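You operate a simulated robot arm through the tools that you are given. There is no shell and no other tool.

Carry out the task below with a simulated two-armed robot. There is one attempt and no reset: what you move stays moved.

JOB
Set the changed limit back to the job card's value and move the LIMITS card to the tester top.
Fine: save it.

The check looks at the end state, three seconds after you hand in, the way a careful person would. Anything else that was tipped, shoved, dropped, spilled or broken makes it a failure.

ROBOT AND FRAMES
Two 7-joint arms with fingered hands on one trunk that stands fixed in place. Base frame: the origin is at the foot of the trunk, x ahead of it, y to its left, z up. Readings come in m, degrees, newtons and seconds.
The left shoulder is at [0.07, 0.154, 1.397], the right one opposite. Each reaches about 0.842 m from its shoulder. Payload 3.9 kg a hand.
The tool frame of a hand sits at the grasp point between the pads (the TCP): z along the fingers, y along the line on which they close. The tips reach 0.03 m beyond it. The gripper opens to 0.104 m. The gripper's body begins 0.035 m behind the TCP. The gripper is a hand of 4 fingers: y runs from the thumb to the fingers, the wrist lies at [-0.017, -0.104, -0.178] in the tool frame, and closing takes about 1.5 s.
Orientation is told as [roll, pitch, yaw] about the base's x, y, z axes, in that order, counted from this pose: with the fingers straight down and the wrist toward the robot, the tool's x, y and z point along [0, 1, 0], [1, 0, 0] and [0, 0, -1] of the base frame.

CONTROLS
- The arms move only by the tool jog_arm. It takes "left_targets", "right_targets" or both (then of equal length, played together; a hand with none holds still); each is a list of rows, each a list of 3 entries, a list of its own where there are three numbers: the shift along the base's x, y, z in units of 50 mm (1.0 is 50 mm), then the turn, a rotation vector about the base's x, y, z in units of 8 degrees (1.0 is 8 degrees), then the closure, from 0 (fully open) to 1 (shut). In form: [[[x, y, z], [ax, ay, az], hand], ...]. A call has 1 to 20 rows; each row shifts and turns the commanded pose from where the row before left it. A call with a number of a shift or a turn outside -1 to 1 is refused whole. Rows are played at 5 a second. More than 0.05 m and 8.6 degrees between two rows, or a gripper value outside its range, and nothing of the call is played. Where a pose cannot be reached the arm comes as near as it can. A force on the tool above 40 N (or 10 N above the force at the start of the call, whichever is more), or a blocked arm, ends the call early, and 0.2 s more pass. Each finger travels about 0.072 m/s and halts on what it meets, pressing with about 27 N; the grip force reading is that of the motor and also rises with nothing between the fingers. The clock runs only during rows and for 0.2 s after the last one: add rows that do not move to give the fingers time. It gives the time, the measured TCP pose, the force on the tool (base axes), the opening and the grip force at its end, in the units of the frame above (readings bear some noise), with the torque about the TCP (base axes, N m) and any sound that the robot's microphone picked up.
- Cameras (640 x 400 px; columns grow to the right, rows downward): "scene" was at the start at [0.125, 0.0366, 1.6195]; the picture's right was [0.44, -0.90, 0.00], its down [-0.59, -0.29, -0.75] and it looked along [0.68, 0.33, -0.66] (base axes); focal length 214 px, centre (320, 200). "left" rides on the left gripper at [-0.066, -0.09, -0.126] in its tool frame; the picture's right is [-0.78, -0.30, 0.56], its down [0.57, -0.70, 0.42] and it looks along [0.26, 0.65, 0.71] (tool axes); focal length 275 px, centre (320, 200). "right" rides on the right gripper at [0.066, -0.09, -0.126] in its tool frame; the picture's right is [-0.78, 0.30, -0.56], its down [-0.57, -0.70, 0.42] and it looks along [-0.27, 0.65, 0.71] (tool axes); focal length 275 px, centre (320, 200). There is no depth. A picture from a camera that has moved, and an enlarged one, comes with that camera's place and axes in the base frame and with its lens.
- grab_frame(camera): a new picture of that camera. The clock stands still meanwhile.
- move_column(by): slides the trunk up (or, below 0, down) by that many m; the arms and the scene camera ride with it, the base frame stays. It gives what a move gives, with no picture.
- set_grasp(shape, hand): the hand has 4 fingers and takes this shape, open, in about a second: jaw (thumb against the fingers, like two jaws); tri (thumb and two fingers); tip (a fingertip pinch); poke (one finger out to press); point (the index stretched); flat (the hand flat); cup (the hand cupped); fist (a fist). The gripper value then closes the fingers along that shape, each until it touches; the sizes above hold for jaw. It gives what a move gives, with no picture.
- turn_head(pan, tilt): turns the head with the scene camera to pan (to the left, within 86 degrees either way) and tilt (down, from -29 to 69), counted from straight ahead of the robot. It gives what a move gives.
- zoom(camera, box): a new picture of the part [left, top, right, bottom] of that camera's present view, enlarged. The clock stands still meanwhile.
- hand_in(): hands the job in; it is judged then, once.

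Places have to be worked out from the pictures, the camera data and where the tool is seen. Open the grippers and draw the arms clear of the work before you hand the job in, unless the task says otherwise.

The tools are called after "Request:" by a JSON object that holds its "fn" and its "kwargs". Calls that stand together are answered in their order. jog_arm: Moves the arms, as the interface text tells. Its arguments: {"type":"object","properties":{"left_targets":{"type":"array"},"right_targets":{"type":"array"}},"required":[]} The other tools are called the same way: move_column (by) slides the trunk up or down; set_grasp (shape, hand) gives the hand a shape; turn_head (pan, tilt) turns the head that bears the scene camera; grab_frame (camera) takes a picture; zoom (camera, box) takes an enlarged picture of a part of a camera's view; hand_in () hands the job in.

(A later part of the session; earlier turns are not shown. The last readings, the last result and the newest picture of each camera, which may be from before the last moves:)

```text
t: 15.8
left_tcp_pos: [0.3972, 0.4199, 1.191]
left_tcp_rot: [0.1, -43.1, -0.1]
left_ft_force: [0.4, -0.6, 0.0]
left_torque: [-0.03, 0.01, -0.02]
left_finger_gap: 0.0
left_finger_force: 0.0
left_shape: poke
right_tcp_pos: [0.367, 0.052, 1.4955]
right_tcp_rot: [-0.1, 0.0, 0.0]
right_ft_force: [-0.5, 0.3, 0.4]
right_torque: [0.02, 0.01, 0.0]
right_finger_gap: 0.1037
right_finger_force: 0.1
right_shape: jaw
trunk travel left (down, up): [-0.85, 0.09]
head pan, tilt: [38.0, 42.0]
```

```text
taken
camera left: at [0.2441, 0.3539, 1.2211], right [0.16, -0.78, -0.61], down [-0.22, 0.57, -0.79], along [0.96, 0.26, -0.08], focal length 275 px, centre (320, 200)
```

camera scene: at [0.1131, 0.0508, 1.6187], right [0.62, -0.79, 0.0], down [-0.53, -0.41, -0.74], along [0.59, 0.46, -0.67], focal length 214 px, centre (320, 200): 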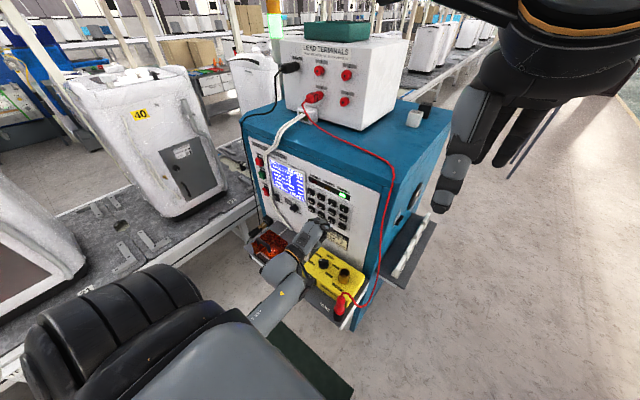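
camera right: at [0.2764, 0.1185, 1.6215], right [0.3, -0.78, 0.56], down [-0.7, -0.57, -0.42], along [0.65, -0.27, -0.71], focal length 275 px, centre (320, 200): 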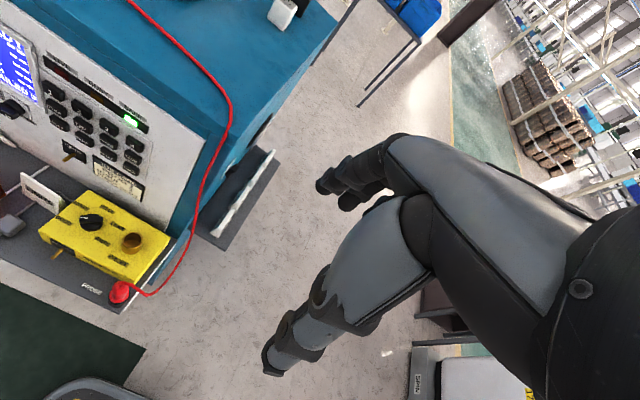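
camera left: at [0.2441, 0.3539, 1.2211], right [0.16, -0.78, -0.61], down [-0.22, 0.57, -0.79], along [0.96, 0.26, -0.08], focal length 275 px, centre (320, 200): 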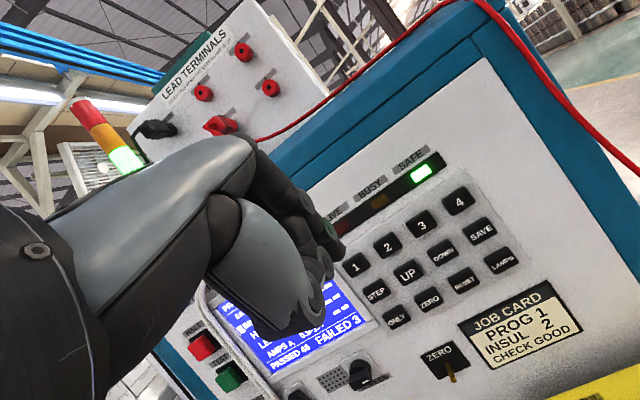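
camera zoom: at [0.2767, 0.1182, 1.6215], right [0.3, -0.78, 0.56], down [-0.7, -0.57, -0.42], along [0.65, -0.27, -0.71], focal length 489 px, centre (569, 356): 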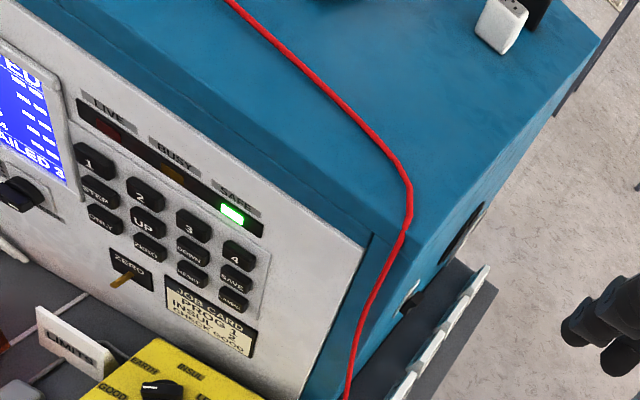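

Tester top is at z≈1.312, its free patch right of the terminal box and behind the red lead is about x 0.66–0.85, y 0.2–0.36. The ZERO toggle tip is at ≈(0.575, 0.45, 0.895), close behind the card, so the grasp must stay slim. I open the hand to jaw and bring it upright above and in front of the card for a look.

Request:
{"fn": "set_grasp", "kwargs": {"hand": "left", "shape": "jaw"}}

Request:
{"fn": "jog_arm", "kwargs": {"left_targets": [[[0.08, 0.1, -0.47], [0, 0.9, 0], 0], [[0.08, 0.1, -0.47], [0, 0.9, 0], 0], [[0.08, 0.1, -0.47], [0, 0.9, 0], 0], [[0.08, 0.1, -0.47], [0, 0.9, 0], 0], [[0.08, 0.1, -0.47], [0, 0.9, 0], 0], [[0.08, 0.1, -0.47], [0, 0.88, 0], 0], [[0, 0, 0], [0, 0, 0], 0]]}}

Request:
{"fn": "grab_frame", "kwargs": {"camera": "left"}}

Request:
{"fn": "zoom", "kwargs": {"camera": "scene", "box": [220, 160, 380, 300]}}

```text
t: 16.7
left_tcp_pos: [0.397, 0.422, 1.19]
left_tcp_rot: [0.1, -43.3, 0.0]
left_ft_force: [0.3, -0.5, 0.1]
left_torque: [0.0, 0.01, -0.07]
left_finger_gap: 0.1038
left_finger_force: 0.1
left_shape: jaw
right_tcp_pos: [0.367, 0.0528, 1.4955]
right_tcp_rot: [0.0, 0.0, 0.1]
right_ft_force: [-0.7, 0.2, -0.6]
right_torque: [0.01, 0.0, -0.02]
right_finger_gap: 0.1041
right_finger_force: 0.2
right_shape: jaw
trunk travel left (down, up): [-0.85, 0.09]
head pan, tilt: [38.0, 42.0]
```

```text
t: 18.3
left_tcp_pos: [0.4219, 0.4513, 1.0498]
left_tcp_rot: [0.0, -0.2, 0.1]
left_ft_force: [-0.9, 0.5, -0.4]
left_torque: [0.01, -0.02, 0.02]
left_finger_gap: 0.1042
left_finger_force: 0.1
left_shape: jaw
right_tcp_pos: [0.3656, 0.0522, 1.4947]
right_tcp_rot: [0.0, 0.0, -0.1]
right_ft_force: [0.0, -0.5, -0.7]
right_torque: [0.0, -0.02, -0.02]
right_finger_gap: 0.1037
right_finger_force: 0.0
right_shape: jaw
trunk travel left (down, up): [-0.85, 0.09]
head pan, tilt: [38.0, 42.0]
```

```text
taken
camera left: at [0.3307, 0.3851, 1.1756], right [-0.3, -0.78, -0.56], down [-0.7, 0.57, -0.43], along [0.65, 0.27, -0.71], focal length 275 px, centre (320, 200)
```

left: 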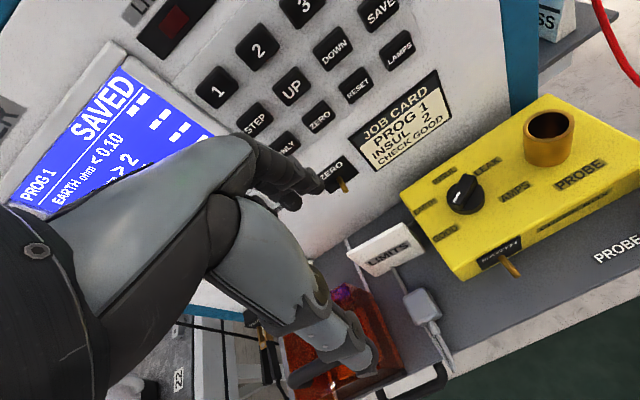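

```text
2.86 times, centred on (300, 230) of scene
camera zoom: at [0.1147, 0.0508, 1.6185], right [0.62, -0.79, 0.0], down [-0.53, -0.41, -0.74], along [0.59, 0.46, -0.67], focal length 613 px, centre (377, 114)
```

zoom: 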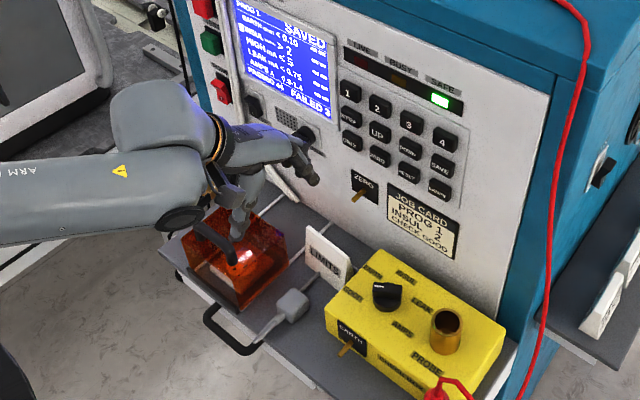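

I enlarge the card and its neighbours in the wrist view.

Request:
{"fn": "zoom", "kwargs": {"camera": "left", "box": [280, 150, 480, 275]}}

Request:
{"fn": "zoom", "kwargs": {"camera": "scene", "box": [280, 210, 344, 250]}}

```text
3.20 times, centred on (380, 212) of left
camera zoom: at [0.3307, 0.3851, 1.1756], right [-0.3, -0.78, -0.56], down [-0.7, 0.57, -0.43], along [0.65, 0.27, -0.71], focal length 881 px, centre (128, 160)
```

zoom: 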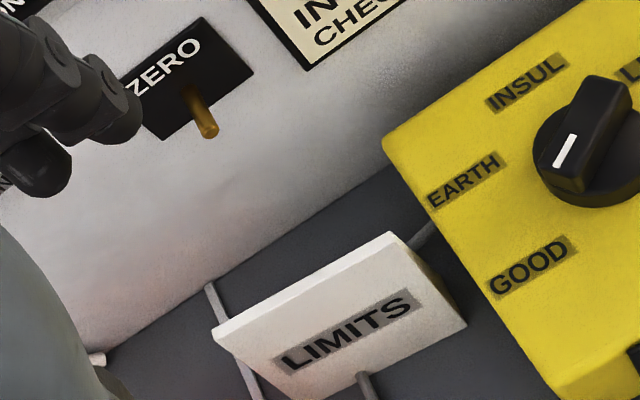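

```text
10.00 times, centred on (312, 230) of scene
camera zoom: at [0.1147, 0.0508, 1.6185], right [0.62, -0.79, 0.0], down [-0.53, -0.41, -0.74], along [0.59, 0.46, -0.67], focal length 2145 px, centre (400, -100)
```

zoom: 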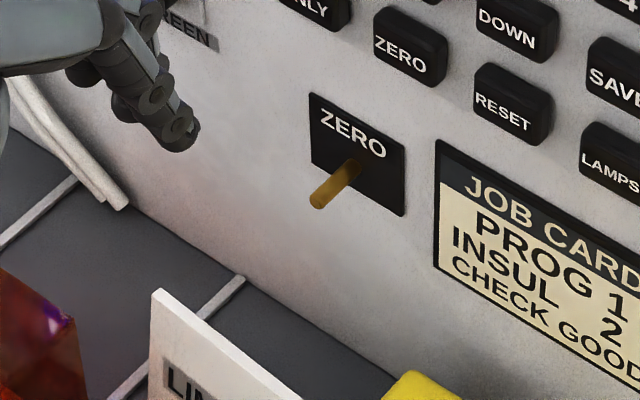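

The card's top edge runs from about (0.500, 0.4135) to (0.508, 0.4965) at z≈0.866, slightly yawed, with the toggle tip at (0.571, 0.452, 0.897) behind. I move above the card with the jaw partly closed and yawed −5°, then recheck.

Request:
{"fn": "jog_arm", "kwargs": {"left_targets": [[[0, 0, 0], [0, 0, 0], 0.4], [[0.2, 0.03, 0], [0, 0, -0.15], 0.4], [[0.4, 0.03, -0.4], [0, 0, -0.15], 0.4], [[0.5, 0.03, -0.6], [0, 0, -0.15], 0.4], [[0.5, 0.03, -0.6], [0, 0, -0.15], 0.4], [[0, 0, 0], [0, 0, 0], 0.4]]}}

Request:
{"fn": "grab_frame", "kwargs": {"camera": "left"}}

Request:
{"fn": "zoom", "kwargs": {"camera": "scene", "box": [250, 180, 360, 260]}}

```text
t: 19.7
left_tcp_pos: [0.5006, 0.457, 0.9699]
left_tcp_rot: [0.0, -0.2, -4.9]
left_ft_force: [0.3, 0.1, 0.0]
left_torque: [-0.01, 0.01, 0.01]
left_finger_gap: 0.063
left_finger_force: 0.1
left_shape: jaw
right_tcp_pos: [0.3664, 0.053, 1.4959]
right_tcp_rot: [0.0, 0.0, 0.0]
right_ft_force: [-0.4, 0.3, -0.2]
right_torque: [0.04, 0.01, 0.01]
right_finger_gap: 0.1037
right_finger_force: 0.1
right_shape: jaw
trunk travel left (down, up): [-0.85, 0.09]
head pan, tilt: [38.0, 42.0]
```

```text
taken
camera left: at [0.4044, 0.3972, 1.0954], right [-0.36, -0.75, -0.56], down [-0.65, 0.63, -0.43], along [0.67, 0.21, -0.71], focal length 275 px, centre (320, 200)
```

left: 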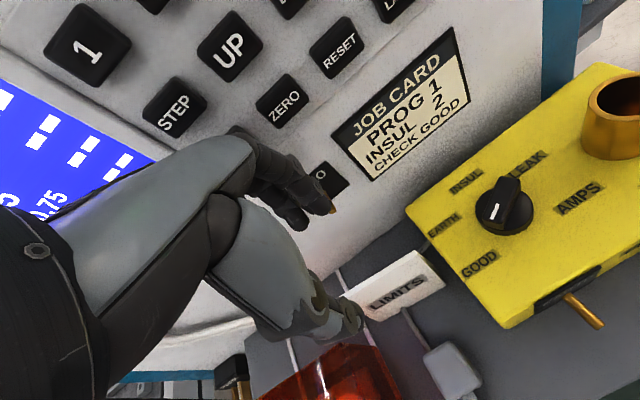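

```text
5.00 times, centred on (305, 220) of scene
camera zoom: at [0.1146, 0.0507, 1.6185], right [0.62, -0.79, 0.0], down [-0.53, -0.41, -0.74], along [0.59, 0.46, -0.67], focal length 1072 px, centre (395, 100)
```

zoom: 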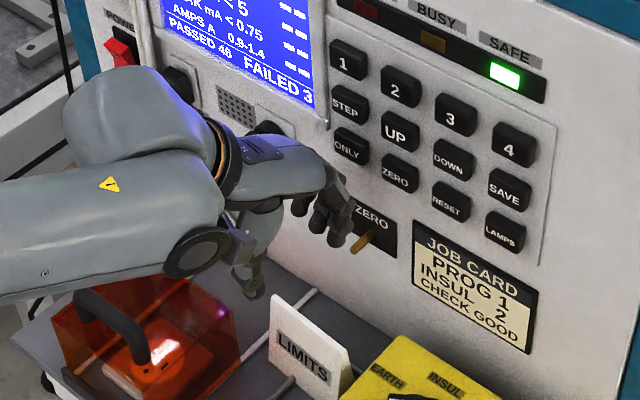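

Finger positions match the reading (gap 0.063, straddling the card in x). I descend until the tips are just below the card's top and check the straddle.

Request:
{"fn": "jog_arm", "kwargs": {"left_targets": [[[0.06, 0, -0.5], [0, 0, 0], 0.4], [[0.06, 0, -0.6], [0, 0, 0], 0.4], [[0, 0, -0.5], [0, 0, 0], 0.4], [[0, 0, 0], [0, 0, 0], 0.4]]}}

Request:
{"fn": "zoom", "kwargs": {"camera": "left", "box": [200, 120, 480, 380]}}

Request:
{"fn": "zoom", "kwargs": {"camera": "scene", "box": [260, 190, 350, 260]}}

```text
t: 20.7
left_tcp_pos: [0.5071, 0.4562, 0.8891]
left_tcp_rot: [0.0, -0.1, -4.9]
left_ft_force: [1.0, -0.5, 0.4]
left_torque: [0.03, 0.02, 0.03]
left_finger_gap: 0.0628
left_finger_force: 0.0
left_shape: jaw
right_tcp_pos: [0.3665, 0.0532, 1.4963]
right_tcp_rot: [0.0, 0.1, 0.0]
right_ft_force: [0.2, -0.7, -0.6]
right_torque: [0.01, 0.02, 0.01]
right_finger_gap: 0.1035
right_finger_force: 0.1
right_shape: jaw
trunk travel left (down, up): [-0.85, 0.09]
head pan, tilt: [38.0, 42.0]
```

```text
1.54 times, centred on (340, 250) of left
camera zoom: at [0.4108, 0.3966, 1.0142], right [-0.36, -0.75, -0.56], down [-0.65, 0.63, -0.43], along [0.67, 0.21, -0.71], focal length 424 px, centre (289, 123)
```

zoom: 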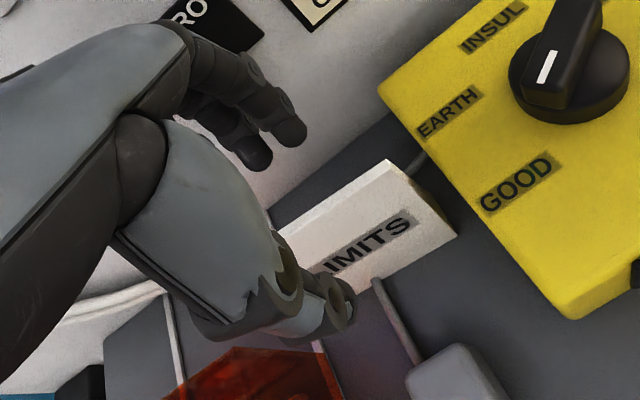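

```text
5.71 times, centred on (305, 225) of scene
camera zoom: at [0.1154, 0.0511, 1.6185], right [0.62, -0.79, 0.0], down [-0.53, -0.41, -0.74], along [0.59, 0.46, -0.67], focal length 1226 px, centre (406, 57)
```

zoom: 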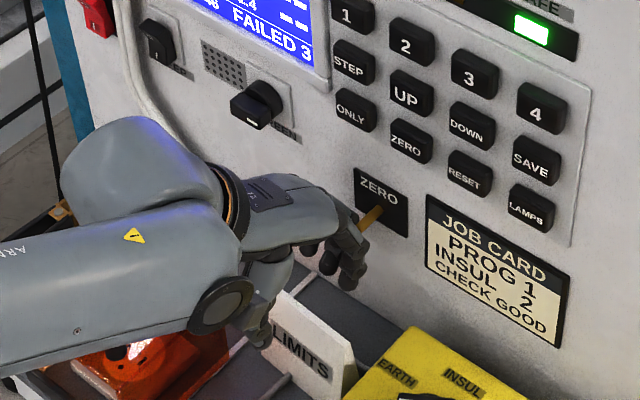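

The card sits between thumb and fingers, centred in y, and the toggle is clear. I lower another 37 mm and close.

Request:
{"fn": "jog_arm", "kwargs": {"left_targets": [[[0, 0, -0.4], [0, 0, 0], 0.4], [[0, 0, -0.34], [0, 0, 0], 0.4], [[0, 0, 0], [0, 0, 0], 0.4]]}}

Request:
{"fn": "jog_arm", "kwargs": {"left_targets": [[[0, 0, 0], [0, 0, 0], 0.5], [[0, 0, 0], [0, 0, 0], 0.6], [[0, 0, 0], [0, 0, 0], 0.7], [[0, 0, 0], [0, 0, 0], 0.8], [[0, 0, 0], [0, 0, 0], 0.9], [[0, 0, 0], [0, 0, 0], 1.0], [[0, 0, 0], [0, 0, 0], 1.0], [[0, 0, 0], [0, 0, 0], 1.0], [[0, 0, 0], [0, 0, 0], 1.0], [[0, 0, 0], [0, 0, 0], 1.0]]}}

Request:
{"fn": "zoom", "kwargs": {"camera": "left", "box": [200, 120, 480, 380]}}

Request:
{"fn": "zoom", "kwargs": {"camera": "scene", "box": [260, 190, 350, 260]}}

```text
t: 21.5
left_tcp_pos: [0.5074, 0.4545, 0.8531]
left_tcp_rot: [-0.1, -0.2, -4.8]
left_ft_force: [0.5, 0.7, 1.3]
left_torque: [0.01, 0.02, -0.01]
left_finger_gap: 0.0627
left_finger_force: 0.0
left_shape: jaw
right_tcp_pos: [0.3664, 0.0516, 1.4946]
right_tcp_rot: [0.0, 0.0, 0.0]
right_ft_force: [-0.5, 0.2, -0.8]
right_torque: [0.01, -0.02, -0.03]
right_finger_gap: 0.1036
right_finger_force: 0.1
right_shape: jaw
trunk travel left (down, up): [-0.85, 0.09]
head pan, tilt: [38.0, 42.0]
```

```text
t: 23.7
left_tcp_pos: [0.5079, 0.4557, 0.854]
left_tcp_rot: [0.0, -0.1, -4.7]
left_ft_force: [-0.4, 0.0, -0.5]
left_torque: [0.02, 0.0, 0.01]
left_finger_gap: 0.0055
left_finger_force: 26.7
left_shape: jaw
right_tcp_pos: [0.3671, 0.0521, 1.4944]
right_tcp_rot: [0.0, 0.1, 0.0]
right_ft_force: [-0.2, -0.1, -0.8]
right_torque: [0.01, 0.03, 0.04]
right_finger_gap: 0.1036
right_finger_force: 0.1
right_shape: jaw
trunk travel left (down, up): [-0.85, 0.09]
head pan, tilt: [38.0, 42.0]
```

```text
1.54 times, centred on (340, 250) of left
camera zoom: at [0.412, 0.3968, 0.9793], right [-0.36, -0.75, -0.56], down [-0.65, 0.63, -0.43], along [0.67, 0.21, -0.71], focal length 424 px, centre (289, 123)
```

zoom: 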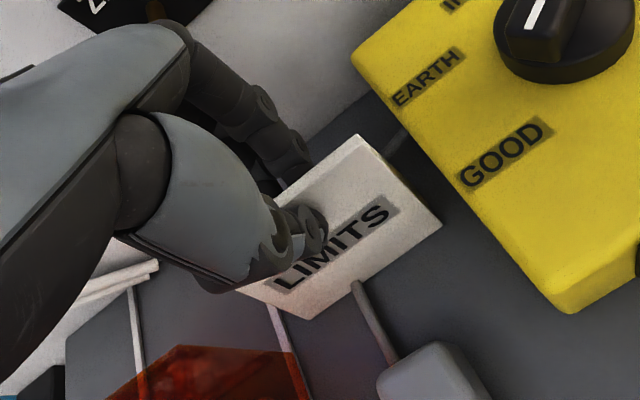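

```text
5.71 times, centred on (305, 225) of scene
camera zoom: at [0.1155, 0.0511, 1.6184], right [0.62, -0.79, 0.0], down [-0.53, -0.41, -0.74], along [0.59, 0.46, -0.67], focal length 1226 px, centre (406, 57)
```

zoom: 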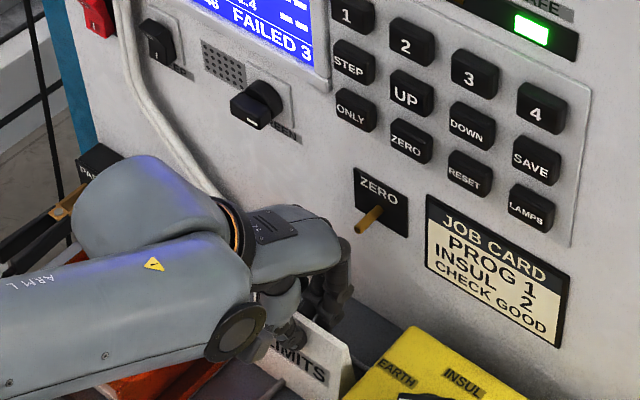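

Gripped with a 5.5 mm gap at 26.7 N, which fits a thin card plate. I lift gently 20 mm, drawing slightly back, and check that the card comes along.

Request:
{"fn": "jog_arm", "kwargs": {"left_targets": [[[0, 0, 0.2], [0, 0, 0], 1.0], [[0, 0, 0.3], [0, 0, 0], 1.0], [[0, 0, 0], [0, 0, 0], 1.0]]}}

Request:
{"fn": "zoom", "kwargs": {"camera": "left", "box": [200, 120, 480, 380]}}

Request:
{"fn": "zoom", "kwargs": {"camera": "scene", "box": [260, 190, 350, 260]}}

```text
t: 24.5
left_tcp_pos: [0.5067, 0.4548, 0.8779]
left_tcp_rot: [-0.1, -0.1, -4.8]
left_ft_force: [0.3, 0.3, -0.5]
left_torque: [-0.02, 0.0, 0.01]
left_finger_gap: 0.0051
left_finger_force: 26.9
left_shape: jaw
right_tcp_pos: [0.3669, 0.0545, 1.4942]
right_tcp_rot: [0.0, -0.1, 0.0]
right_ft_force: [-0.3, 0.3, -0.1]
right_torque: [0.01, 0.02, 0.0]
right_finger_gap: 0.1034
right_finger_force: 0.0
right_shape: jaw
trunk travel left (down, up): [-0.85, 0.09]
head pan, tilt: [38.0, 42.0]
```

```text
1.54 times, centred on (340, 250) of left
camera zoom: at [0.4119, 0.3974, 1.0036], right [-0.36, -0.75, -0.56], down [-0.65, 0.63, -0.43], along [0.67, 0.21, -0.71], focal length 424 px, centre (289, 123)
```

zoom: 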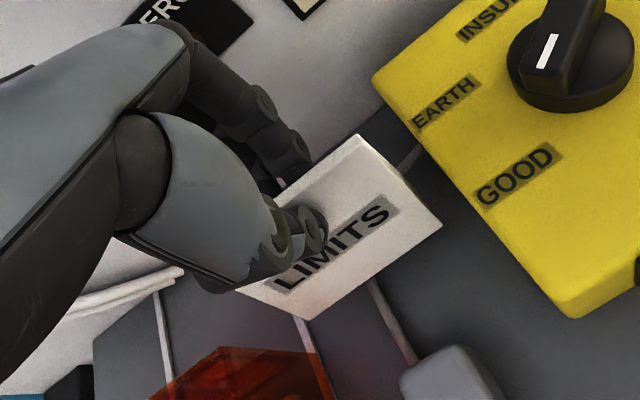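

```text
5.71 times, centred on (305, 225) of scene
camera zoom: at [0.1156, 0.0511, 1.6184], right [0.62, -0.79, 0.0], down [-0.53, -0.41, -0.74], along [0.59, 0.46, -0.67], focal length 1226 px, centre (406, 57)
```

zoom: 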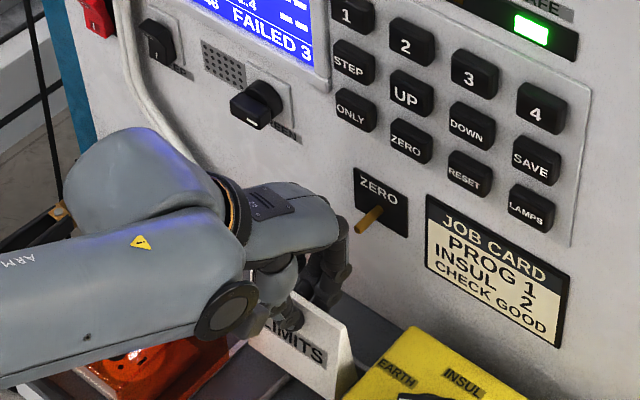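

The card came up with the hand, held upright. I draw back from the panel and raise it above the tester-top level, easing the right arm 15 cm to the right meanwhile.

Request:
{"fn": "jog_arm", "kwargs": {"left_targets": [[[-0.1, 0, 0.5], [0, 0, 0], 1.0], [[-0.4, 0, 0.6], [0, 0, 0], 1.0], [[-0.5, 0, 0.6], [0, 0, 0], 1.0], [[-0.5, 0, 0.6], [0, 0, 0], 1.0], [[-0.2, 0, 0.7], [0, 0, 0], 1.0], [[0, 0, 0.8], [0, 0, 0], 1.0], [[0, 0, 0.8], [0, 0, 0], 1.0], [[0, 0, 0.8], [0, 0, 0], 1.0], [[0, 0, 0.8], [0, 0, 0], 1.0], [[0, 0, 0.8], [0, 0, 0], 1.0], [[0, 0, 0.8], [0, 0, 0], 1.0], [[0, 0, 0.8], [0, 0, 0], 1.0], [[0, 0, 0.8], [0, 0, 0], 1.0], [[0, 0, 0.8], [0, 0, 0], 1.0], [[0, 0, 0.8], [0, 0, 0], 1.0], [[0, 0, 0.6], [0, 0, 0], 1.0]], "right_targets": [[[0, -0.2, 0], [0, 0, 0], 0], [[0, -0.2, 0], [0, 0, 0], 0], [[0, -0.2, 0], [0, 0, 0], 0], [[0, -0.2, 0], [0, 0, 0], 0], [[0, -0.2, 0], [0, 0, 0], 0], [[0, -0.2, 0], [0, 0, 0], 0], [[0, -0.2, 0], [0, 0, 0], 0], [[0, -0.2, 0], [0, 0, 0], 0], [[0, -0.2, 0], [0, 0, 0], 0], [[0, -0.2, 0], [0, 0, 0], 0], [[0, -0.2, 0], [0, 0, 0], 0], [[0, -0.2, 0], [0, 0, 0], 0], [[0, -0.2, 0], [0, 0, 0], 0], [[0, -0.2, 0], [0, 0, 0], 0], [[0, -0.2, 0], [0, 0, 0], 0], [[0, 0, 0], [0, 0, 0], 0]]}}

Request:
{"fn": "grab_frame", "kwargs": {"camera": "left"}}

Request:
{"fn": "grab_frame", "kwargs": {"camera": "scene"}}

Request:
{"fn": "grab_frame", "kwargs": {"camera": "right"}}

```text
t: 27.9
left_tcp_pos: [0.4222, 0.4598, 1.4575]
left_tcp_rot: [-0.1, -0.1, -4.8]
left_ft_force: [0.2, 0.1, -0.4]
left_torque: [-0.02, 0.02, 0.01]
left_finger_gap: 0.0051
left_finger_force: 27.3
left_shape: jaw
right_tcp_pos: [0.3673, -0.0985, 1.4962]
right_tcp_rot: [0.0, 0.1, 0.0]
right_ft_force: [0.4, -0.7, -0.9]
right_torque: [-0.04, -0.03, -0.01]
right_finger_gap: 0.1036
right_finger_force: 0.1
right_shape: jaw
trunk travel left (down, up): [-0.85, 0.09]
head pan, tilt: [38.0, 42.0]
```

```text
taken
camera left: at [0.3264, 0.4012, 1.5822], right [-0.36, -0.75, -0.56], down [-0.65, 0.63, -0.43], along [0.67, 0.21, -0.71], focal length 275 px, centre (320, 200)
```

left: 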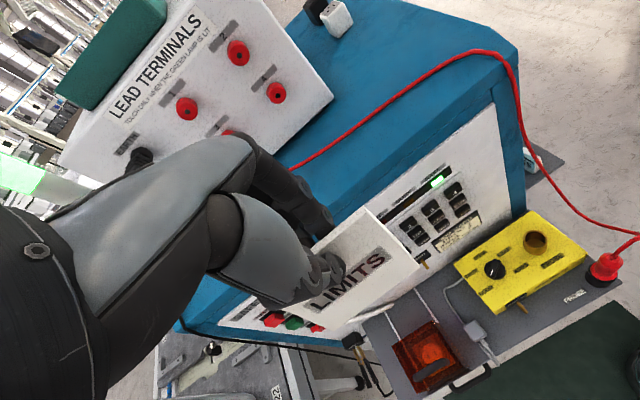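

```text
taken
camera scene: at [0.1156, 0.0504, 1.6184], right [0.62, -0.79, 0.0], down [-0.53, -0.41, -0.74], along [0.59, 0.46, -0.67], focal length 214 px, centre (320, 200)
```

scene: 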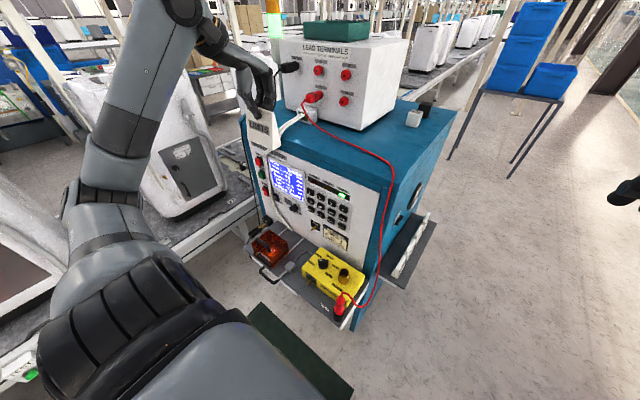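

```text
taken
camera right: at [0.2772, -0.0323, 1.6218], right [0.3, -0.78, 0.56], down [-0.7, -0.57, -0.42], along [0.65, -0.27, -0.71], focal length 275 px, centre (320, 200)
```

right: 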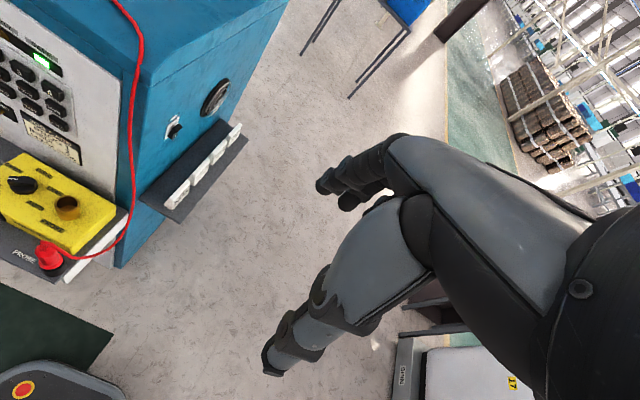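

Shelf items are undisturbed and the card is held upright. I shift right to y≈0.28 in front of the tester, then look before going forward over the top.

Request:
{"fn": "jog_arm", "kwargs": {"left_targets": [[[0, -0.9, 0.1], [0, 0, 0], 1.0], [[0, -0.9, 0.1], [0, 0, 0], 1.0], [[0, -0.9, 0.1], [0, 0, 0], 1.0], [[0, -0.9, 0.1], [0, 0, 0], 1.0], [[0.8, 0, 0], [0, 0, 0], 1.0], [[0.8, 0, 0], [0, 0, 0], 1.0], [[0, 0, 0], [0, 0, 0], 1.0]]}}

Request:
{"fn": "grab_frame", "kwargs": {"camera": "left"}}

Request:
{"fn": "grab_frame", "kwargs": {"camera": "scene"}}

```text
t: 29.5
left_tcp_pos: [0.5041, 0.2775, 1.4774]
left_tcp_rot: [0.0, -0.2, -4.8]
left_ft_force: [-0.6, -0.6, -0.4]
left_torque: [0.02, -0.01, 0.02]
left_finger_gap: 0.0052
left_finger_force: 27.0
left_shape: jaw
right_tcp_pos: [0.3681, -0.0961, 1.496]
right_tcp_rot: [0.0, 0.1, 0.0]
right_ft_force: [0.2, 0.8, 0.7]
right_torque: [0.03, -0.03, 0.0]
right_finger_gap: 0.1038
right_finger_force: 0.1
right_shape: jaw
trunk travel left (down, up): [-0.85, 0.09]
head pan, tilt: [38.0, 42.0]
```

```text
taken
camera left: at [0.4086, 0.22, 1.6026], right [-0.36, -0.75, -0.56], down [-0.65, 0.63, -0.43], along [0.67, 0.21, -0.71], focal length 275 px, centre (320, 200)
```

left: 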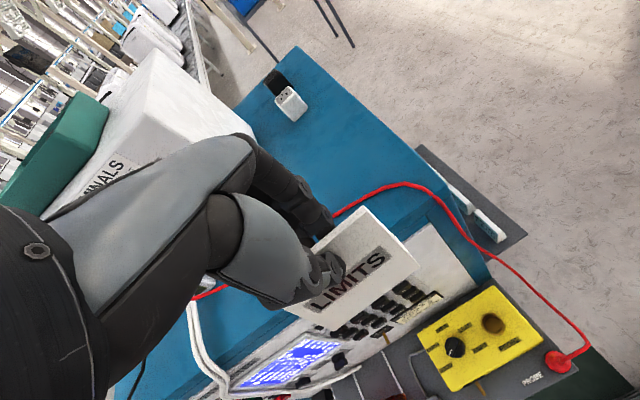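

```text
taken
camera scene: at [0.1163, 0.0517, 1.6184], right [0.62, -0.79, 0.0], down [-0.53, -0.41, -0.74], along [0.59, 0.46, -0.67], focal length 214 px, centre (320, 200)
```

scene: 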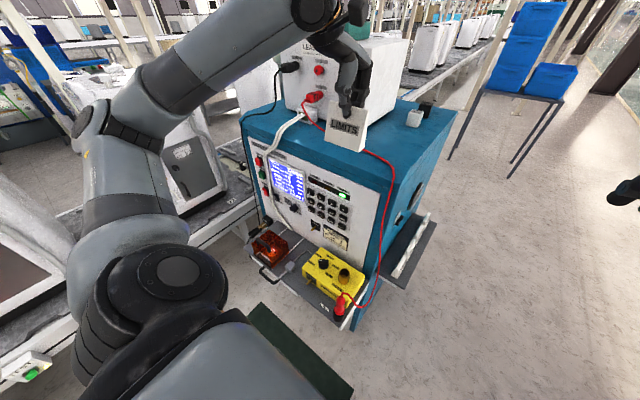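

Clear view. I go forward over the top to x≈0.715 at this height, then check the spot.

Request:
{"fn": "jog_arm", "kwargs": {"left_targets": [[[0.7, 0, 0], [0, 0, 0], 1.0], [[0.7, 0, 0], [0, 0, 0], 1.0], [[0.7, 0, 0], [0, 0, 0], 1.0], [[0.7, 0, 0], [0, 0, 0], 1.0], [[0.7, 0, 0], [0, 0, 0], 1.0], [[0.7, 0, 0], [0, 0, 0], 1.0], [[0, 0, 0], [0, 0, 0], 1.0]]}}

Request:
{"fn": "grab_frame", "kwargs": {"camera": "left"}}

Request:
{"fn": "zoom", "kwargs": {"camera": "scene", "box": [270, 20, 470, 145]}}

```text
t: 31.1
left_tcp_pos: [0.7119, 0.2757, 1.4766]
left_tcp_rot: [0.1, -0.2, -5.0]
left_ft_force: [0.2, 0.3, -0.3]
left_torque: [-0.02, -0.03, 0.02]
left_finger_gap: 0.0048
left_finger_force: 26.7
left_shape: jaw
right_tcp_pos: [0.3661, -0.0975, 1.4958]
right_tcp_rot: [0.0, 0.0, 0.1]
right_ft_force: [-0.5, 0.1, -0.9]
right_torque: [-0.02, -0.03, -0.03]
right_finger_gap: 0.1035
right_finger_force: 0.0
right_shape: jaw
trunk travel left (down, up): [-0.85, 0.09]
head pan, tilt: [38.0, 42.0]
```

```text
taken
camera left: at [0.6153, 0.2169, 1.6018], right [-0.36, -0.75, -0.56], down [-0.65, 0.63, -0.43], along [0.67, 0.21, -0.71], focal length 275 px, centre (320, 200)
```

left: 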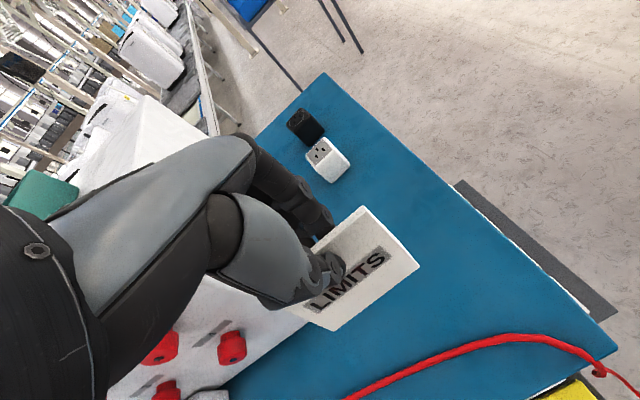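

```text
3.20 times, centred on (370, 82) of scene
camera zoom: at [0.1143, 0.0507, 1.6186], right [0.62, -0.79, 0.0], down [-0.53, -0.41, -0.74], along [0.59, 0.46, -0.67], focal length 686 px, centre (160, 576)
```

zoom: 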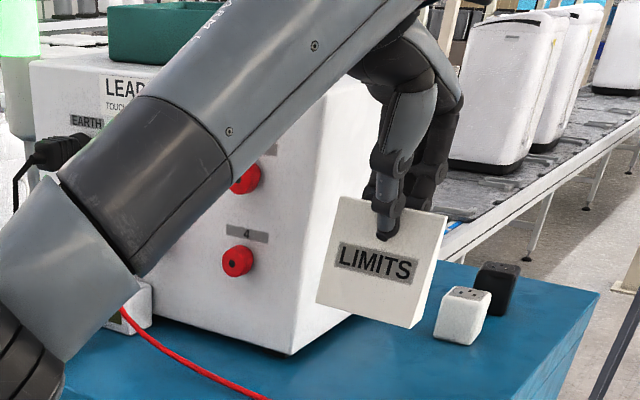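

The spot below is clear: plugs ~0.18 m beyond, terminal box ~5 cm left, red lead ~6 cm in front. I lower 55 mm and check the remaining height.

Request:
{"fn": "jog_arm", "kwargs": {"left_targets": [[[0, 0, -0.4], [0, 0, 0], 1.0], [[0, 0, -0.4], [0, 0, 0], 1.0], [[0, 0, -0.3], [0, 0, 0], 1.0], [[0, 0, 0], [0, 0, 0], 1.0]]}}

Request:
{"fn": "zoom", "kwargs": {"camera": "left", "box": [240, 160, 560, 400]}}

Request:
{"fn": "zoom", "kwargs": {"camera": "scene", "box": [350, 70, 430, 140]}}

```text
t: 32.1
left_tcp_pos: [0.7133, 0.2782, 1.4206]
left_tcp_rot: [0.0, -0.1, -4.8]
left_ft_force: [-0.5, 0.3, 0.2]
left_torque: [-0.02, 0.03, -0.01]
left_finger_gap: 0.005
left_finger_force: 26.8
left_shape: jaw
right_tcp_pos: [0.3667, -0.0972, 1.4956]
right_tcp_rot: [0.1, 0.1, 0.0]
right_ft_force: [-0.2, -0.3, -0.3]
right_torque: [0.02, 0.0, 0.01]
right_finger_gap: 0.1037
right_finger_force: 0.0
right_shape: jaw
trunk travel left (down, up): [-0.85, 0.09]
head pan, tilt: [38.0, 42.0]
```

```text
1.67 times, centred on (400, 280) of left
camera zoom: at [0.6171, 0.2184, 1.5468], right [-0.36, -0.75, -0.56], down [-0.65, 0.63, -0.43], along [0.67, 0.21, -0.71], focal length 459 px, centre (187, 67)
```

zoom: 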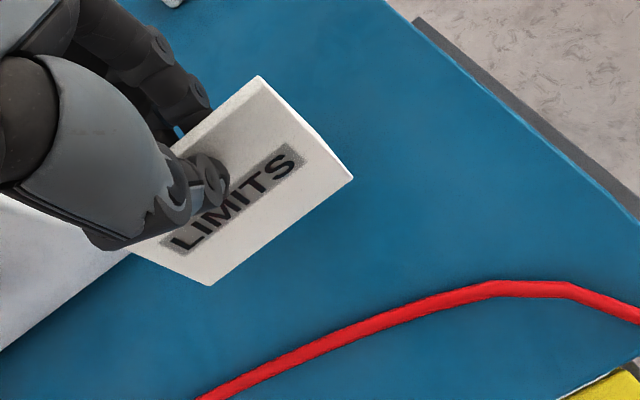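

```text
5.71 times, centred on (390, 105) of scene
camera zoom: at [0.1158, 0.0508, 1.6184], right [0.62, -0.79, 0.0], down [-0.53, -0.41, -0.74], along [0.59, 0.46, -0.67], focal length 1226 px, centre (-80, 743)
```

zoom: 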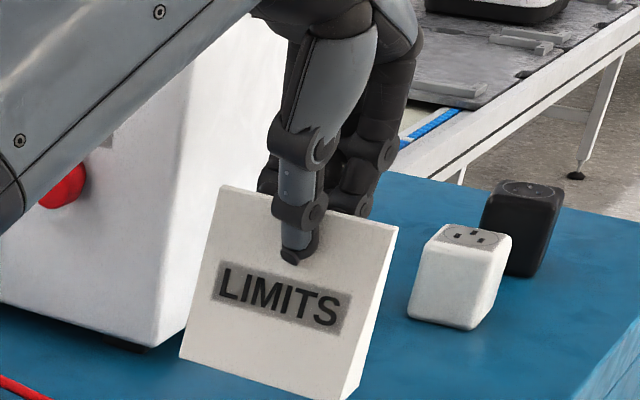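

About 2–2.5 cm left by estimate. I lower 15 mm more and then feel for contact in small steps.

Request:
{"fn": "jog_arm", "kwargs": {"left_targets": [[[0, 0, -0.15], [0, 0, 0], 1.0], [[0, 0, -0.15], [0, 0, 0], 1.0], [[0, 0, 0], [0, 0, 0], 1.0]]}}

Request:
{"fn": "zoom", "kwargs": {"camera": "left", "box": [240, 160, 560, 400]}}

Request:
{"fn": "zoom", "kwargs": {"camera": "scene", "box": [350, 80, 430, 150]}}

```text
t: 32.9
left_tcp_pos: [0.713, 0.2765, 1.4077]
left_tcp_rot: [0.0, -0.1, -4.8]
left_ft_force: [-0.3, 0.3, -0.6]
left_torque: [0.02, 0.01, 0.01]
left_finger_gap: 0.0048
left_finger_force: 26.9
left_shape: jaw
right_tcp_pos: [0.3657, -0.0978, 1.4953]
right_tcp_rot: [-0.1, 0.0, 0.1]
right_ft_force: [-0.1, -0.1, 0.2]
right_torque: [-0.03, -0.03, -0.03]
right_finger_gap: 0.1039
right_finger_force: 0.1
right_shape: jaw
trunk travel left (down, up): [-0.85, 0.09]
head pan, tilt: [38.0, 42.0]
```

```text
1.67 times, centred on (400, 280) of left
camera zoom: at [0.6163, 0.2185, 1.5323], right [-0.36, -0.75, -0.56], down [-0.65, 0.63, -0.43], along [0.67, 0.21, -0.71], focal length 459 px, centre (187, 67)
```

zoom: 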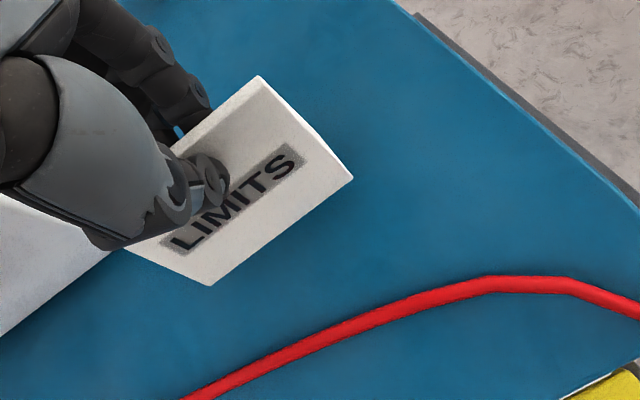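

```text
5.71 times, centred on (390, 115) of scene
camera zoom: at [0.1155, 0.0507, 1.6185], right [0.62, -0.79, 0.0], down [-0.53, -0.41, -0.74], along [0.59, 0.46, -0.67], focal length 1226 px, centre (-80, 686)
```

zoom: 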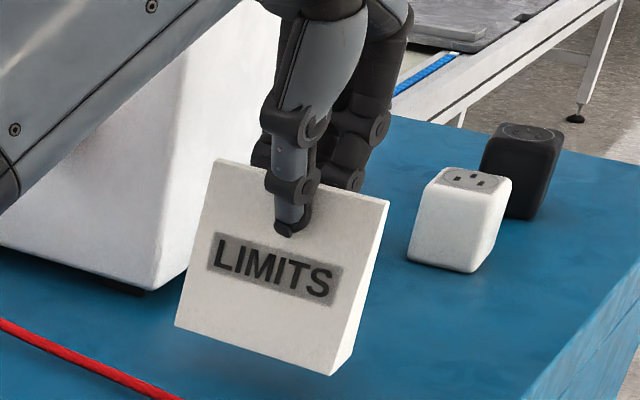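

The shadow under the card shows a small gap left. I continue in 3 mm steps.

Request:
{"fn": "jog_arm", "kwargs": {"left_targets": [[[0, 0, -0.06], [0, 0, 0], 1.0], [[0, 0, -0.06], [0, 0, 0], 1.0], [[0, 0, 0], [0, 0, 0], 1.0]]}}

Request:
{"fn": "zoom", "kwargs": {"camera": "scene", "box": [350, 80, 430, 150]}}

```text
t: 33.7
left_tcp_pos: [0.712, 0.2787, 1.4022]
left_tcp_rot: [0.0, -0.2, -4.9]
left_ft_force: [1.4, -0.6, 0.4]
left_torque: [0.0, 0.01, 0.0]
left_finger_gap: 0.0048
left_finger_force: 27.4
left_shape: jaw
right_tcp_pos: [0.3658, -0.0967, 1.4971]
right_tcp_rot: [0.0, 0.0, 0.0]
right_ft_force: [-0.1, 0.5, 0.7]
right_torque: [0.01, -0.01, 0.0]
right_finger_gap: 0.1034
right_finger_force: 0.1
right_shape: jaw
trunk travel left (down, up): [-0.85, 0.09]
head pan, tilt: [38.0, 42.0]
```

```text
5.71 times, centred on (390, 115) of scene
camera zoom: at [0.1154, 0.0508, 1.6185], right [0.62, -0.79, 0.0], down [-0.53, -0.41, -0.74], along [0.59, 0.46, -0.67], focal length 1226 px, centre (-80, 686)
```

zoom: 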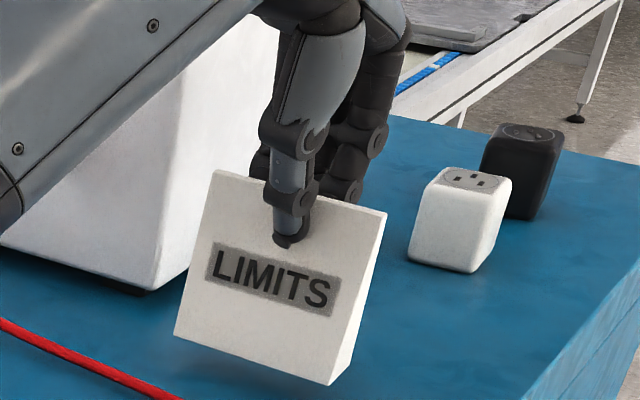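

Request:
{"fn": "jog_arm", "kwargs": {"left_targets": [[[0, 0, -0.05], [0, 0, 0], 1.0], [[0, 0, -0.05], [0, 0, 0], 1.0], [[0, 0, 0], [0, 0, 0], 1.0]]}}

Request:
{"fn": "zoom", "kwargs": {"camera": "scene", "box": [350, 80, 430, 150]}}

```text
t: 34.5
left_tcp_pos: [0.7117, 0.2778, 1.3976]
left_tcp_rot: [0.0, -0.2, -4.9]
left_ft_force: [-0.2, 0.7, -0.1]
left_torque: [-0.01, -0.02, -0.04]
left_finger_gap: 0.0052
left_finger_force: 26.7
left_shape: jaw
right_tcp_pos: [0.3672, -0.097, 1.4959]
right_tcp_rot: [0.1, 0.1, 0.0]
right_ft_force: [-0.4, -0.7, 0.5]
right_torque: [0.01, -0.02, -0.02]
right_finger_gap: 0.1037
right_finger_force: 0.0
right_shape: jaw
trunk travel left (down, up): [-0.85, 0.09]
head pan, tilt: [38.0, 42.0]
```

```text
5.71 times, centred on (390, 115) of scene
camera zoom: at [0.1155, 0.0509, 1.6185], right [0.62, -0.79, 0.0], down [-0.53, -0.41, -0.74], along [0.59, 0.46, -0.67], focal length 1226 px, centre (-80, 686)
```

zoom: 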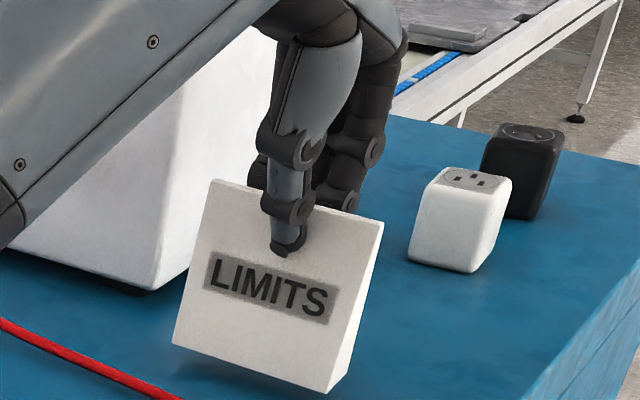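

No contact force yet and the shadow is still slightly detached; I continue 5 mm more in small steps.

Request:
{"fn": "jog_arm", "kwargs": {"left_targets": [[[0, 0, -0.05], [0, 0, 0], 1.0], [[0, 0, -0.05], [0, 0, 0], 1.0], [[0, 0, 0], [0, 0, 0], 1.0]]}}

Request:
{"fn": "zoom", "kwargs": {"camera": "scene", "box": [350, 80, 430, 150]}}

```text
t: 35.3
left_tcp_pos: [0.7113, 0.2773, 1.3924]
left_tcp_rot: [0.0, -0.2, -4.9]
left_ft_force: [0.4, -0.6, -1.0]
left_torque: [0.01, -0.01, 0.02]
left_finger_gap: 0.0048
left_finger_force: 26.9
left_shape: jaw
right_tcp_pos: [0.368, -0.0974, 1.4953]
right_tcp_rot: [0.1, 0.0, 0.0]
right_ft_force: [0.7, 0.3, 0.0]
right_torque: [-0.02, -0.02, 0.03]
right_finger_gap: 0.1038
right_finger_force: 0.1
right_shape: jaw
trunk travel left (down, up): [-0.85, 0.09]
head pan, tilt: [38.0, 42.0]
```

```text
5.71 times, centred on (390, 115) of scene
camera zoom: at [0.1155, 0.0509, 1.6185], right [0.62, -0.79, 0.0], down [-0.53, -0.41, -0.74], along [0.59, 0.46, -0.67], focal length 1226 px, centre (-80, 686)
```

zoom: 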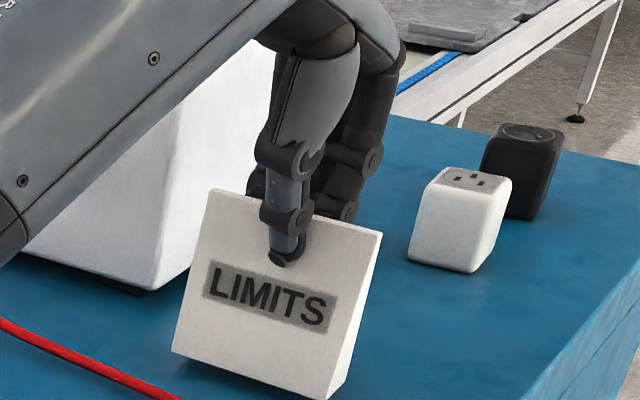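

Request:
{"fn": "jog_arm", "kwargs": {"left_targets": [[[0, 0, -0.05], [0, 0, 0], 1.0], [[0, 0, -0.05], [0, 0, 0], 1.0], [[0, 0, 0], [0, 0, 0], 1.0]]}}

Request:
{"fn": "zoom", "kwargs": {"camera": "scene", "box": [350, 85, 430, 155]}}

Request:
{"fn": "zoom", "kwargs": {"camera": "left", "box": [240, 160, 560, 400]}}

```text
t: 36.1
left_tcp_pos: [0.7117, 0.2783, 1.3878]
left_tcp_rot: [0.0, -0.1, -4.8]
left_ft_force: [-0.4, -0.9, 0.9]
left_torque: [0.02, 0.0, -0.01]
left_finger_gap: 0.0051
left_finger_force: 27.4
left_shape: jaw
right_tcp_pos: [0.3671, -0.0971, 1.4962]
right_tcp_rot: [0.0, 0.0, 0.0]
right_ft_force: [-0.4, -0.1, -0.1]
right_torque: [-0.02, -0.01, 0.01]
right_finger_gap: 0.1037
right_finger_force: 0.0
right_shape: jaw
trunk travel left (down, up): [-0.85, 0.09]
head pan, tilt: [38.0, 42.0]
```

```text
5.71 times, centred on (390, 120) of scene
camera zoom: at [0.1155, 0.0509, 1.6185], right [0.62, -0.79, 0.0], down [-0.53, -0.41, -0.74], along [0.59, 0.46, -0.67], focal length 1226 px, centre (-80, 657)
```

zoom: 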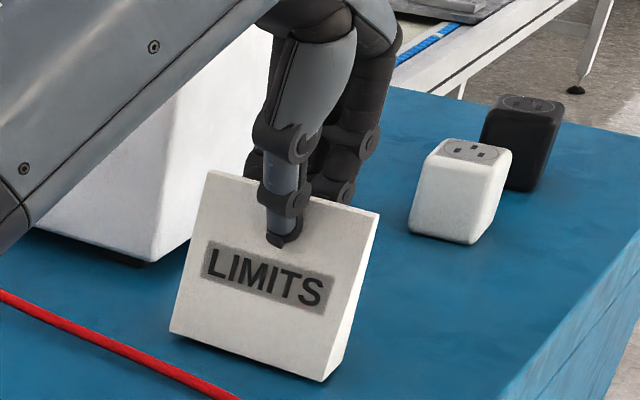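

```text
1.67 times, centred on (400, 280) of left
camera zoom: at [0.6156, 0.2184, 1.5127], right [-0.36, -0.75, -0.56], down [-0.65, 0.63, -0.43], along [0.67, 0.21, -0.71], focal length 459 px, centre (187, 67)
```

zoom: 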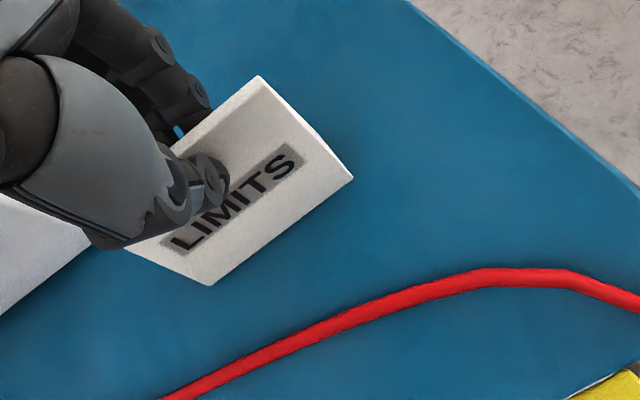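

Still no force; I keep lowering in 2 mm steps, feeling for contact.

Request:
{"fn": "jog_arm", "kwargs": {"left_targets": [[[0, 0, -0.04], [0, 0, 0], 1.0], [[0, 0, -0.04], [0, 0, 0], 1.0], [[0, 0, 0], [0, 0, 0], 1.0]]}}

Request:
{"fn": "zoom", "kwargs": {"camera": "scene", "box": [365, 110, 415, 150]}}

```text
t: 36.9
left_tcp_pos: [0.7111, 0.2765, 1.385]
left_tcp_rot: [0.1, -0.2, -4.9]
left_ft_force: [-0.1, -0.3, 0.3]
left_torque: [-0.01, 0.01, -0.02]
left_finger_gap: 0.0047
left_finger_force: 27.1
left_shape: jaw
right_tcp_pos: [0.366, -0.0978, 1.4973]
right_tcp_rot: [-0.1, 0.0, 0.0]
right_ft_force: [-0.7, 0.6, -0.2]
right_torque: [-0.01, 0.0, 0.0]
right_finger_gap: 0.1037
right_finger_force: 0.1
right_shape: jaw
trunk travel left (down, up): [-0.85, 0.09]
head pan, tilt: [38.0, 42.0]
```

```text
10.00 times, centred on (390, 130) of scene
camera zoom: at [0.1153, 0.0508, 1.6185], right [0.62, -0.79, 0.0], down [-0.53, -0.41, -0.74], along [0.59, 0.46, -0.67], focal length 2145 px, centre (-380, 900)
```

zoom: 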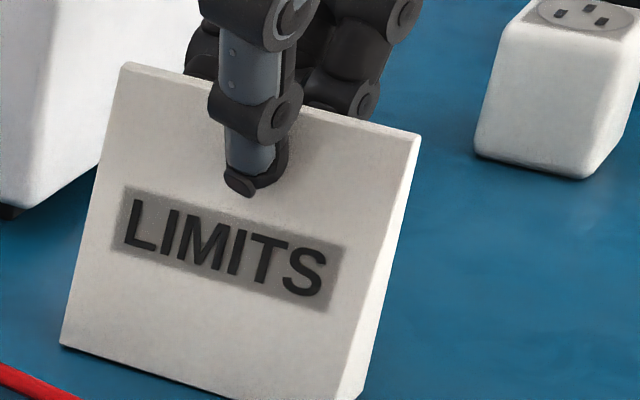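

Request:
{"fn": "jog_arm", "kwargs": {"left_targets": [[[0, 0, -0.04], [0, 0, 0], 1.0], [[0, 0, -0.04], [0, 0, 0], 1.0], [[0, 0, 0], [0, 0, 0], 1.0]]}}

Request:
{"fn": "zoom", "kwargs": {"camera": "scene", "box": [365, 115, 415, 155]}}

```text
t: 37.7
left_tcp_pos: [0.7106, 0.2787, 1.3821]
left_tcp_rot: [0.1, -0.5, -4.8]
left_ft_force: [2.6, 2.6, 13.4]
left_torque: [-0.03, -0.17, -0.03]
left_finger_gap: 0.0052
left_finger_force: 27.2
left_shape: jaw
right_tcp_pos: [0.3647, -0.0972, 1.4968]
right_tcp_rot: [-0.1, -0.2, 0.1]
right_ft_force: [-0.2, -1.1, -1.5]
right_torque: [-0.01, 0.04, -0.02]
right_finger_gap: 0.1035
right_finger_force: 0.0
right_shape: jaw
trunk travel left (down, up): [-0.85, 0.09]
head pan, tilt: [38.0, 42.0]
```

```text
10.00 times, centred on (390, 135) of scene
camera zoom: at [0.1137, 0.0507, 1.6188], right [0.62, -0.79, 0.0], down [-0.53, -0.41, -0.74], along [0.59, 0.46, -0.67], focal length 2145 px, centre (-380, 850)
```

zoom: 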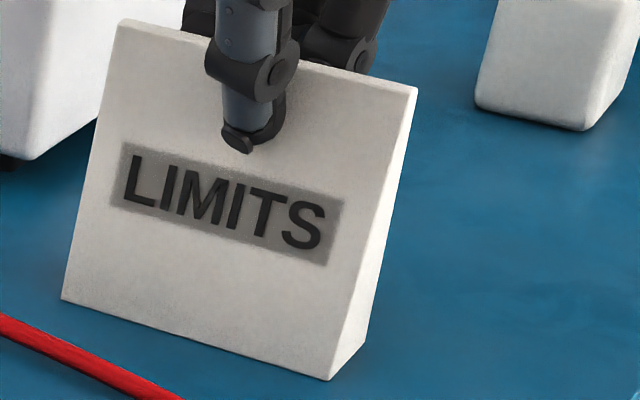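

Contact: 13 N upward. I ease off 1 mm, then open the hand gradually.

Request:
{"fn": "jog_arm", "kwargs": {"left_targets": [[[0, 0, 0.03], [0, 0, 0], 1.0], [[0, 0, 0], [0, 0, 0], 1.0]]}}

Request:
{"fn": "jog_arm", "kwargs": {"left_targets": [[[0, 0, 0], [0, 0, 0], 0.97], [[0, 0, 0], [0, 0, 0], 0.94], [[0, 0, 0], [0, 0, 0], 0.9], [[0, 0, 0], [0, 0, 0], 0.85], [[0, 0, 0], [0, 0, 0], 0.75], [[0, 0, 0], [0, 0, 0], 0.65], [[0, 0, 0], [0, 0, 0], 0.55], [[0, 0, 0], [0, 0, 0], 0.5], [[0, 0, 0], [0, 0, 0], 0.5]]}}

Request:
{"fn": "zoom", "kwargs": {"camera": "scene", "box": [355, 95, 425, 155]}}

Request:
{"fn": "zoom", "kwargs": {"camera": "left", "box": [240, 160, 560, 400]}}

```text
t: 38.3
left_tcp_pos: [0.7104, 0.2775, 1.3831]
left_tcp_rot: [0.0, -0.2, -4.8]
left_ft_force: [5.2, 3.7, 13.6]
left_torque: [0.01, -0.16, 0.01]
left_finger_gap: 0.0053
left_finger_force: 27.4
left_shape: jaw
right_tcp_pos: [0.365, -0.0973, 1.4975]
right_tcp_rot: [0.0, -0.1, 0.0]
right_ft_force: [-0.3, 0.8, 0.3]
right_torque: [0.06, 0.0, -0.02]
right_finger_gap: 0.1039
right_finger_force: 0.0
right_shape: jaw
trunk travel left (down, up): [-0.85, 0.09]
head pan, tilt: [38.0, 42.0]
```

```text
t: 40.3
left_tcp_pos: [0.712, 0.2768, 1.3814]
left_tcp_rot: [0.0, -0.1, -4.8]
left_ft_force: [0.0, -0.5, -0.8]
left_torque: [0.05, -0.01, -0.03]
left_finger_gap: 0.0517
left_finger_force: 0.1
left_shape: jaw
right_tcp_pos: [0.3677, -0.0968, 1.4964]
right_tcp_rot: [0.0, 0.1, 0.1]
right_ft_force: [0.1, -0.2, 0.4]
right_torque: [0.02, -0.02, 0.01]
right_finger_gap: 0.104
right_finger_force: 0.0
right_shape: jaw
trunk travel left (down, up): [-0.85, 0.09]
head pan, tilt: [38.0, 42.0]
```

```text
6.67 times, centred on (390, 125) of scene
camera zoom: at [0.1155, 0.0508, 1.6185], right [0.62, -0.79, 0.0], down [-0.53, -0.41, -0.74], along [0.59, 0.46, -0.67], focal length 1430 px, centre (-147, 700)
```

zoom: 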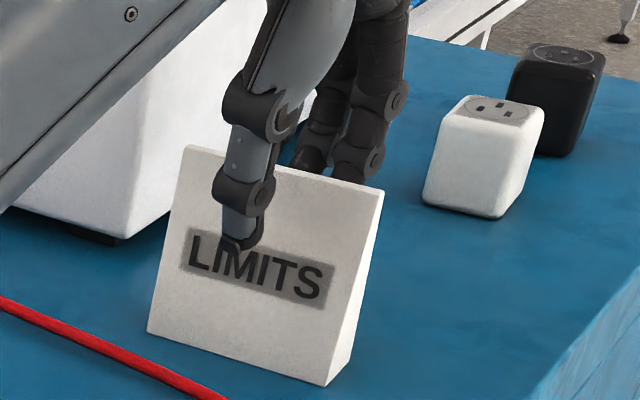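

```text
1.67 times, centred on (400, 280) of left
camera zoom: at [0.6153, 0.2184, 1.5063], right [-0.36, -0.75, -0.56], down [-0.65, 0.63, -0.43], along [0.67, 0.21, -0.71], focal length 459 px, centre (187, 67)
```

zoom: 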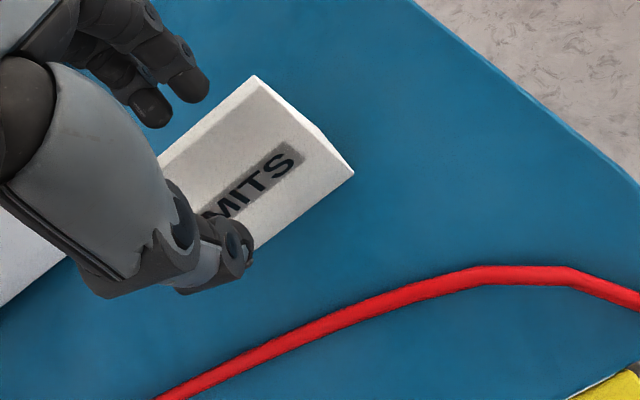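

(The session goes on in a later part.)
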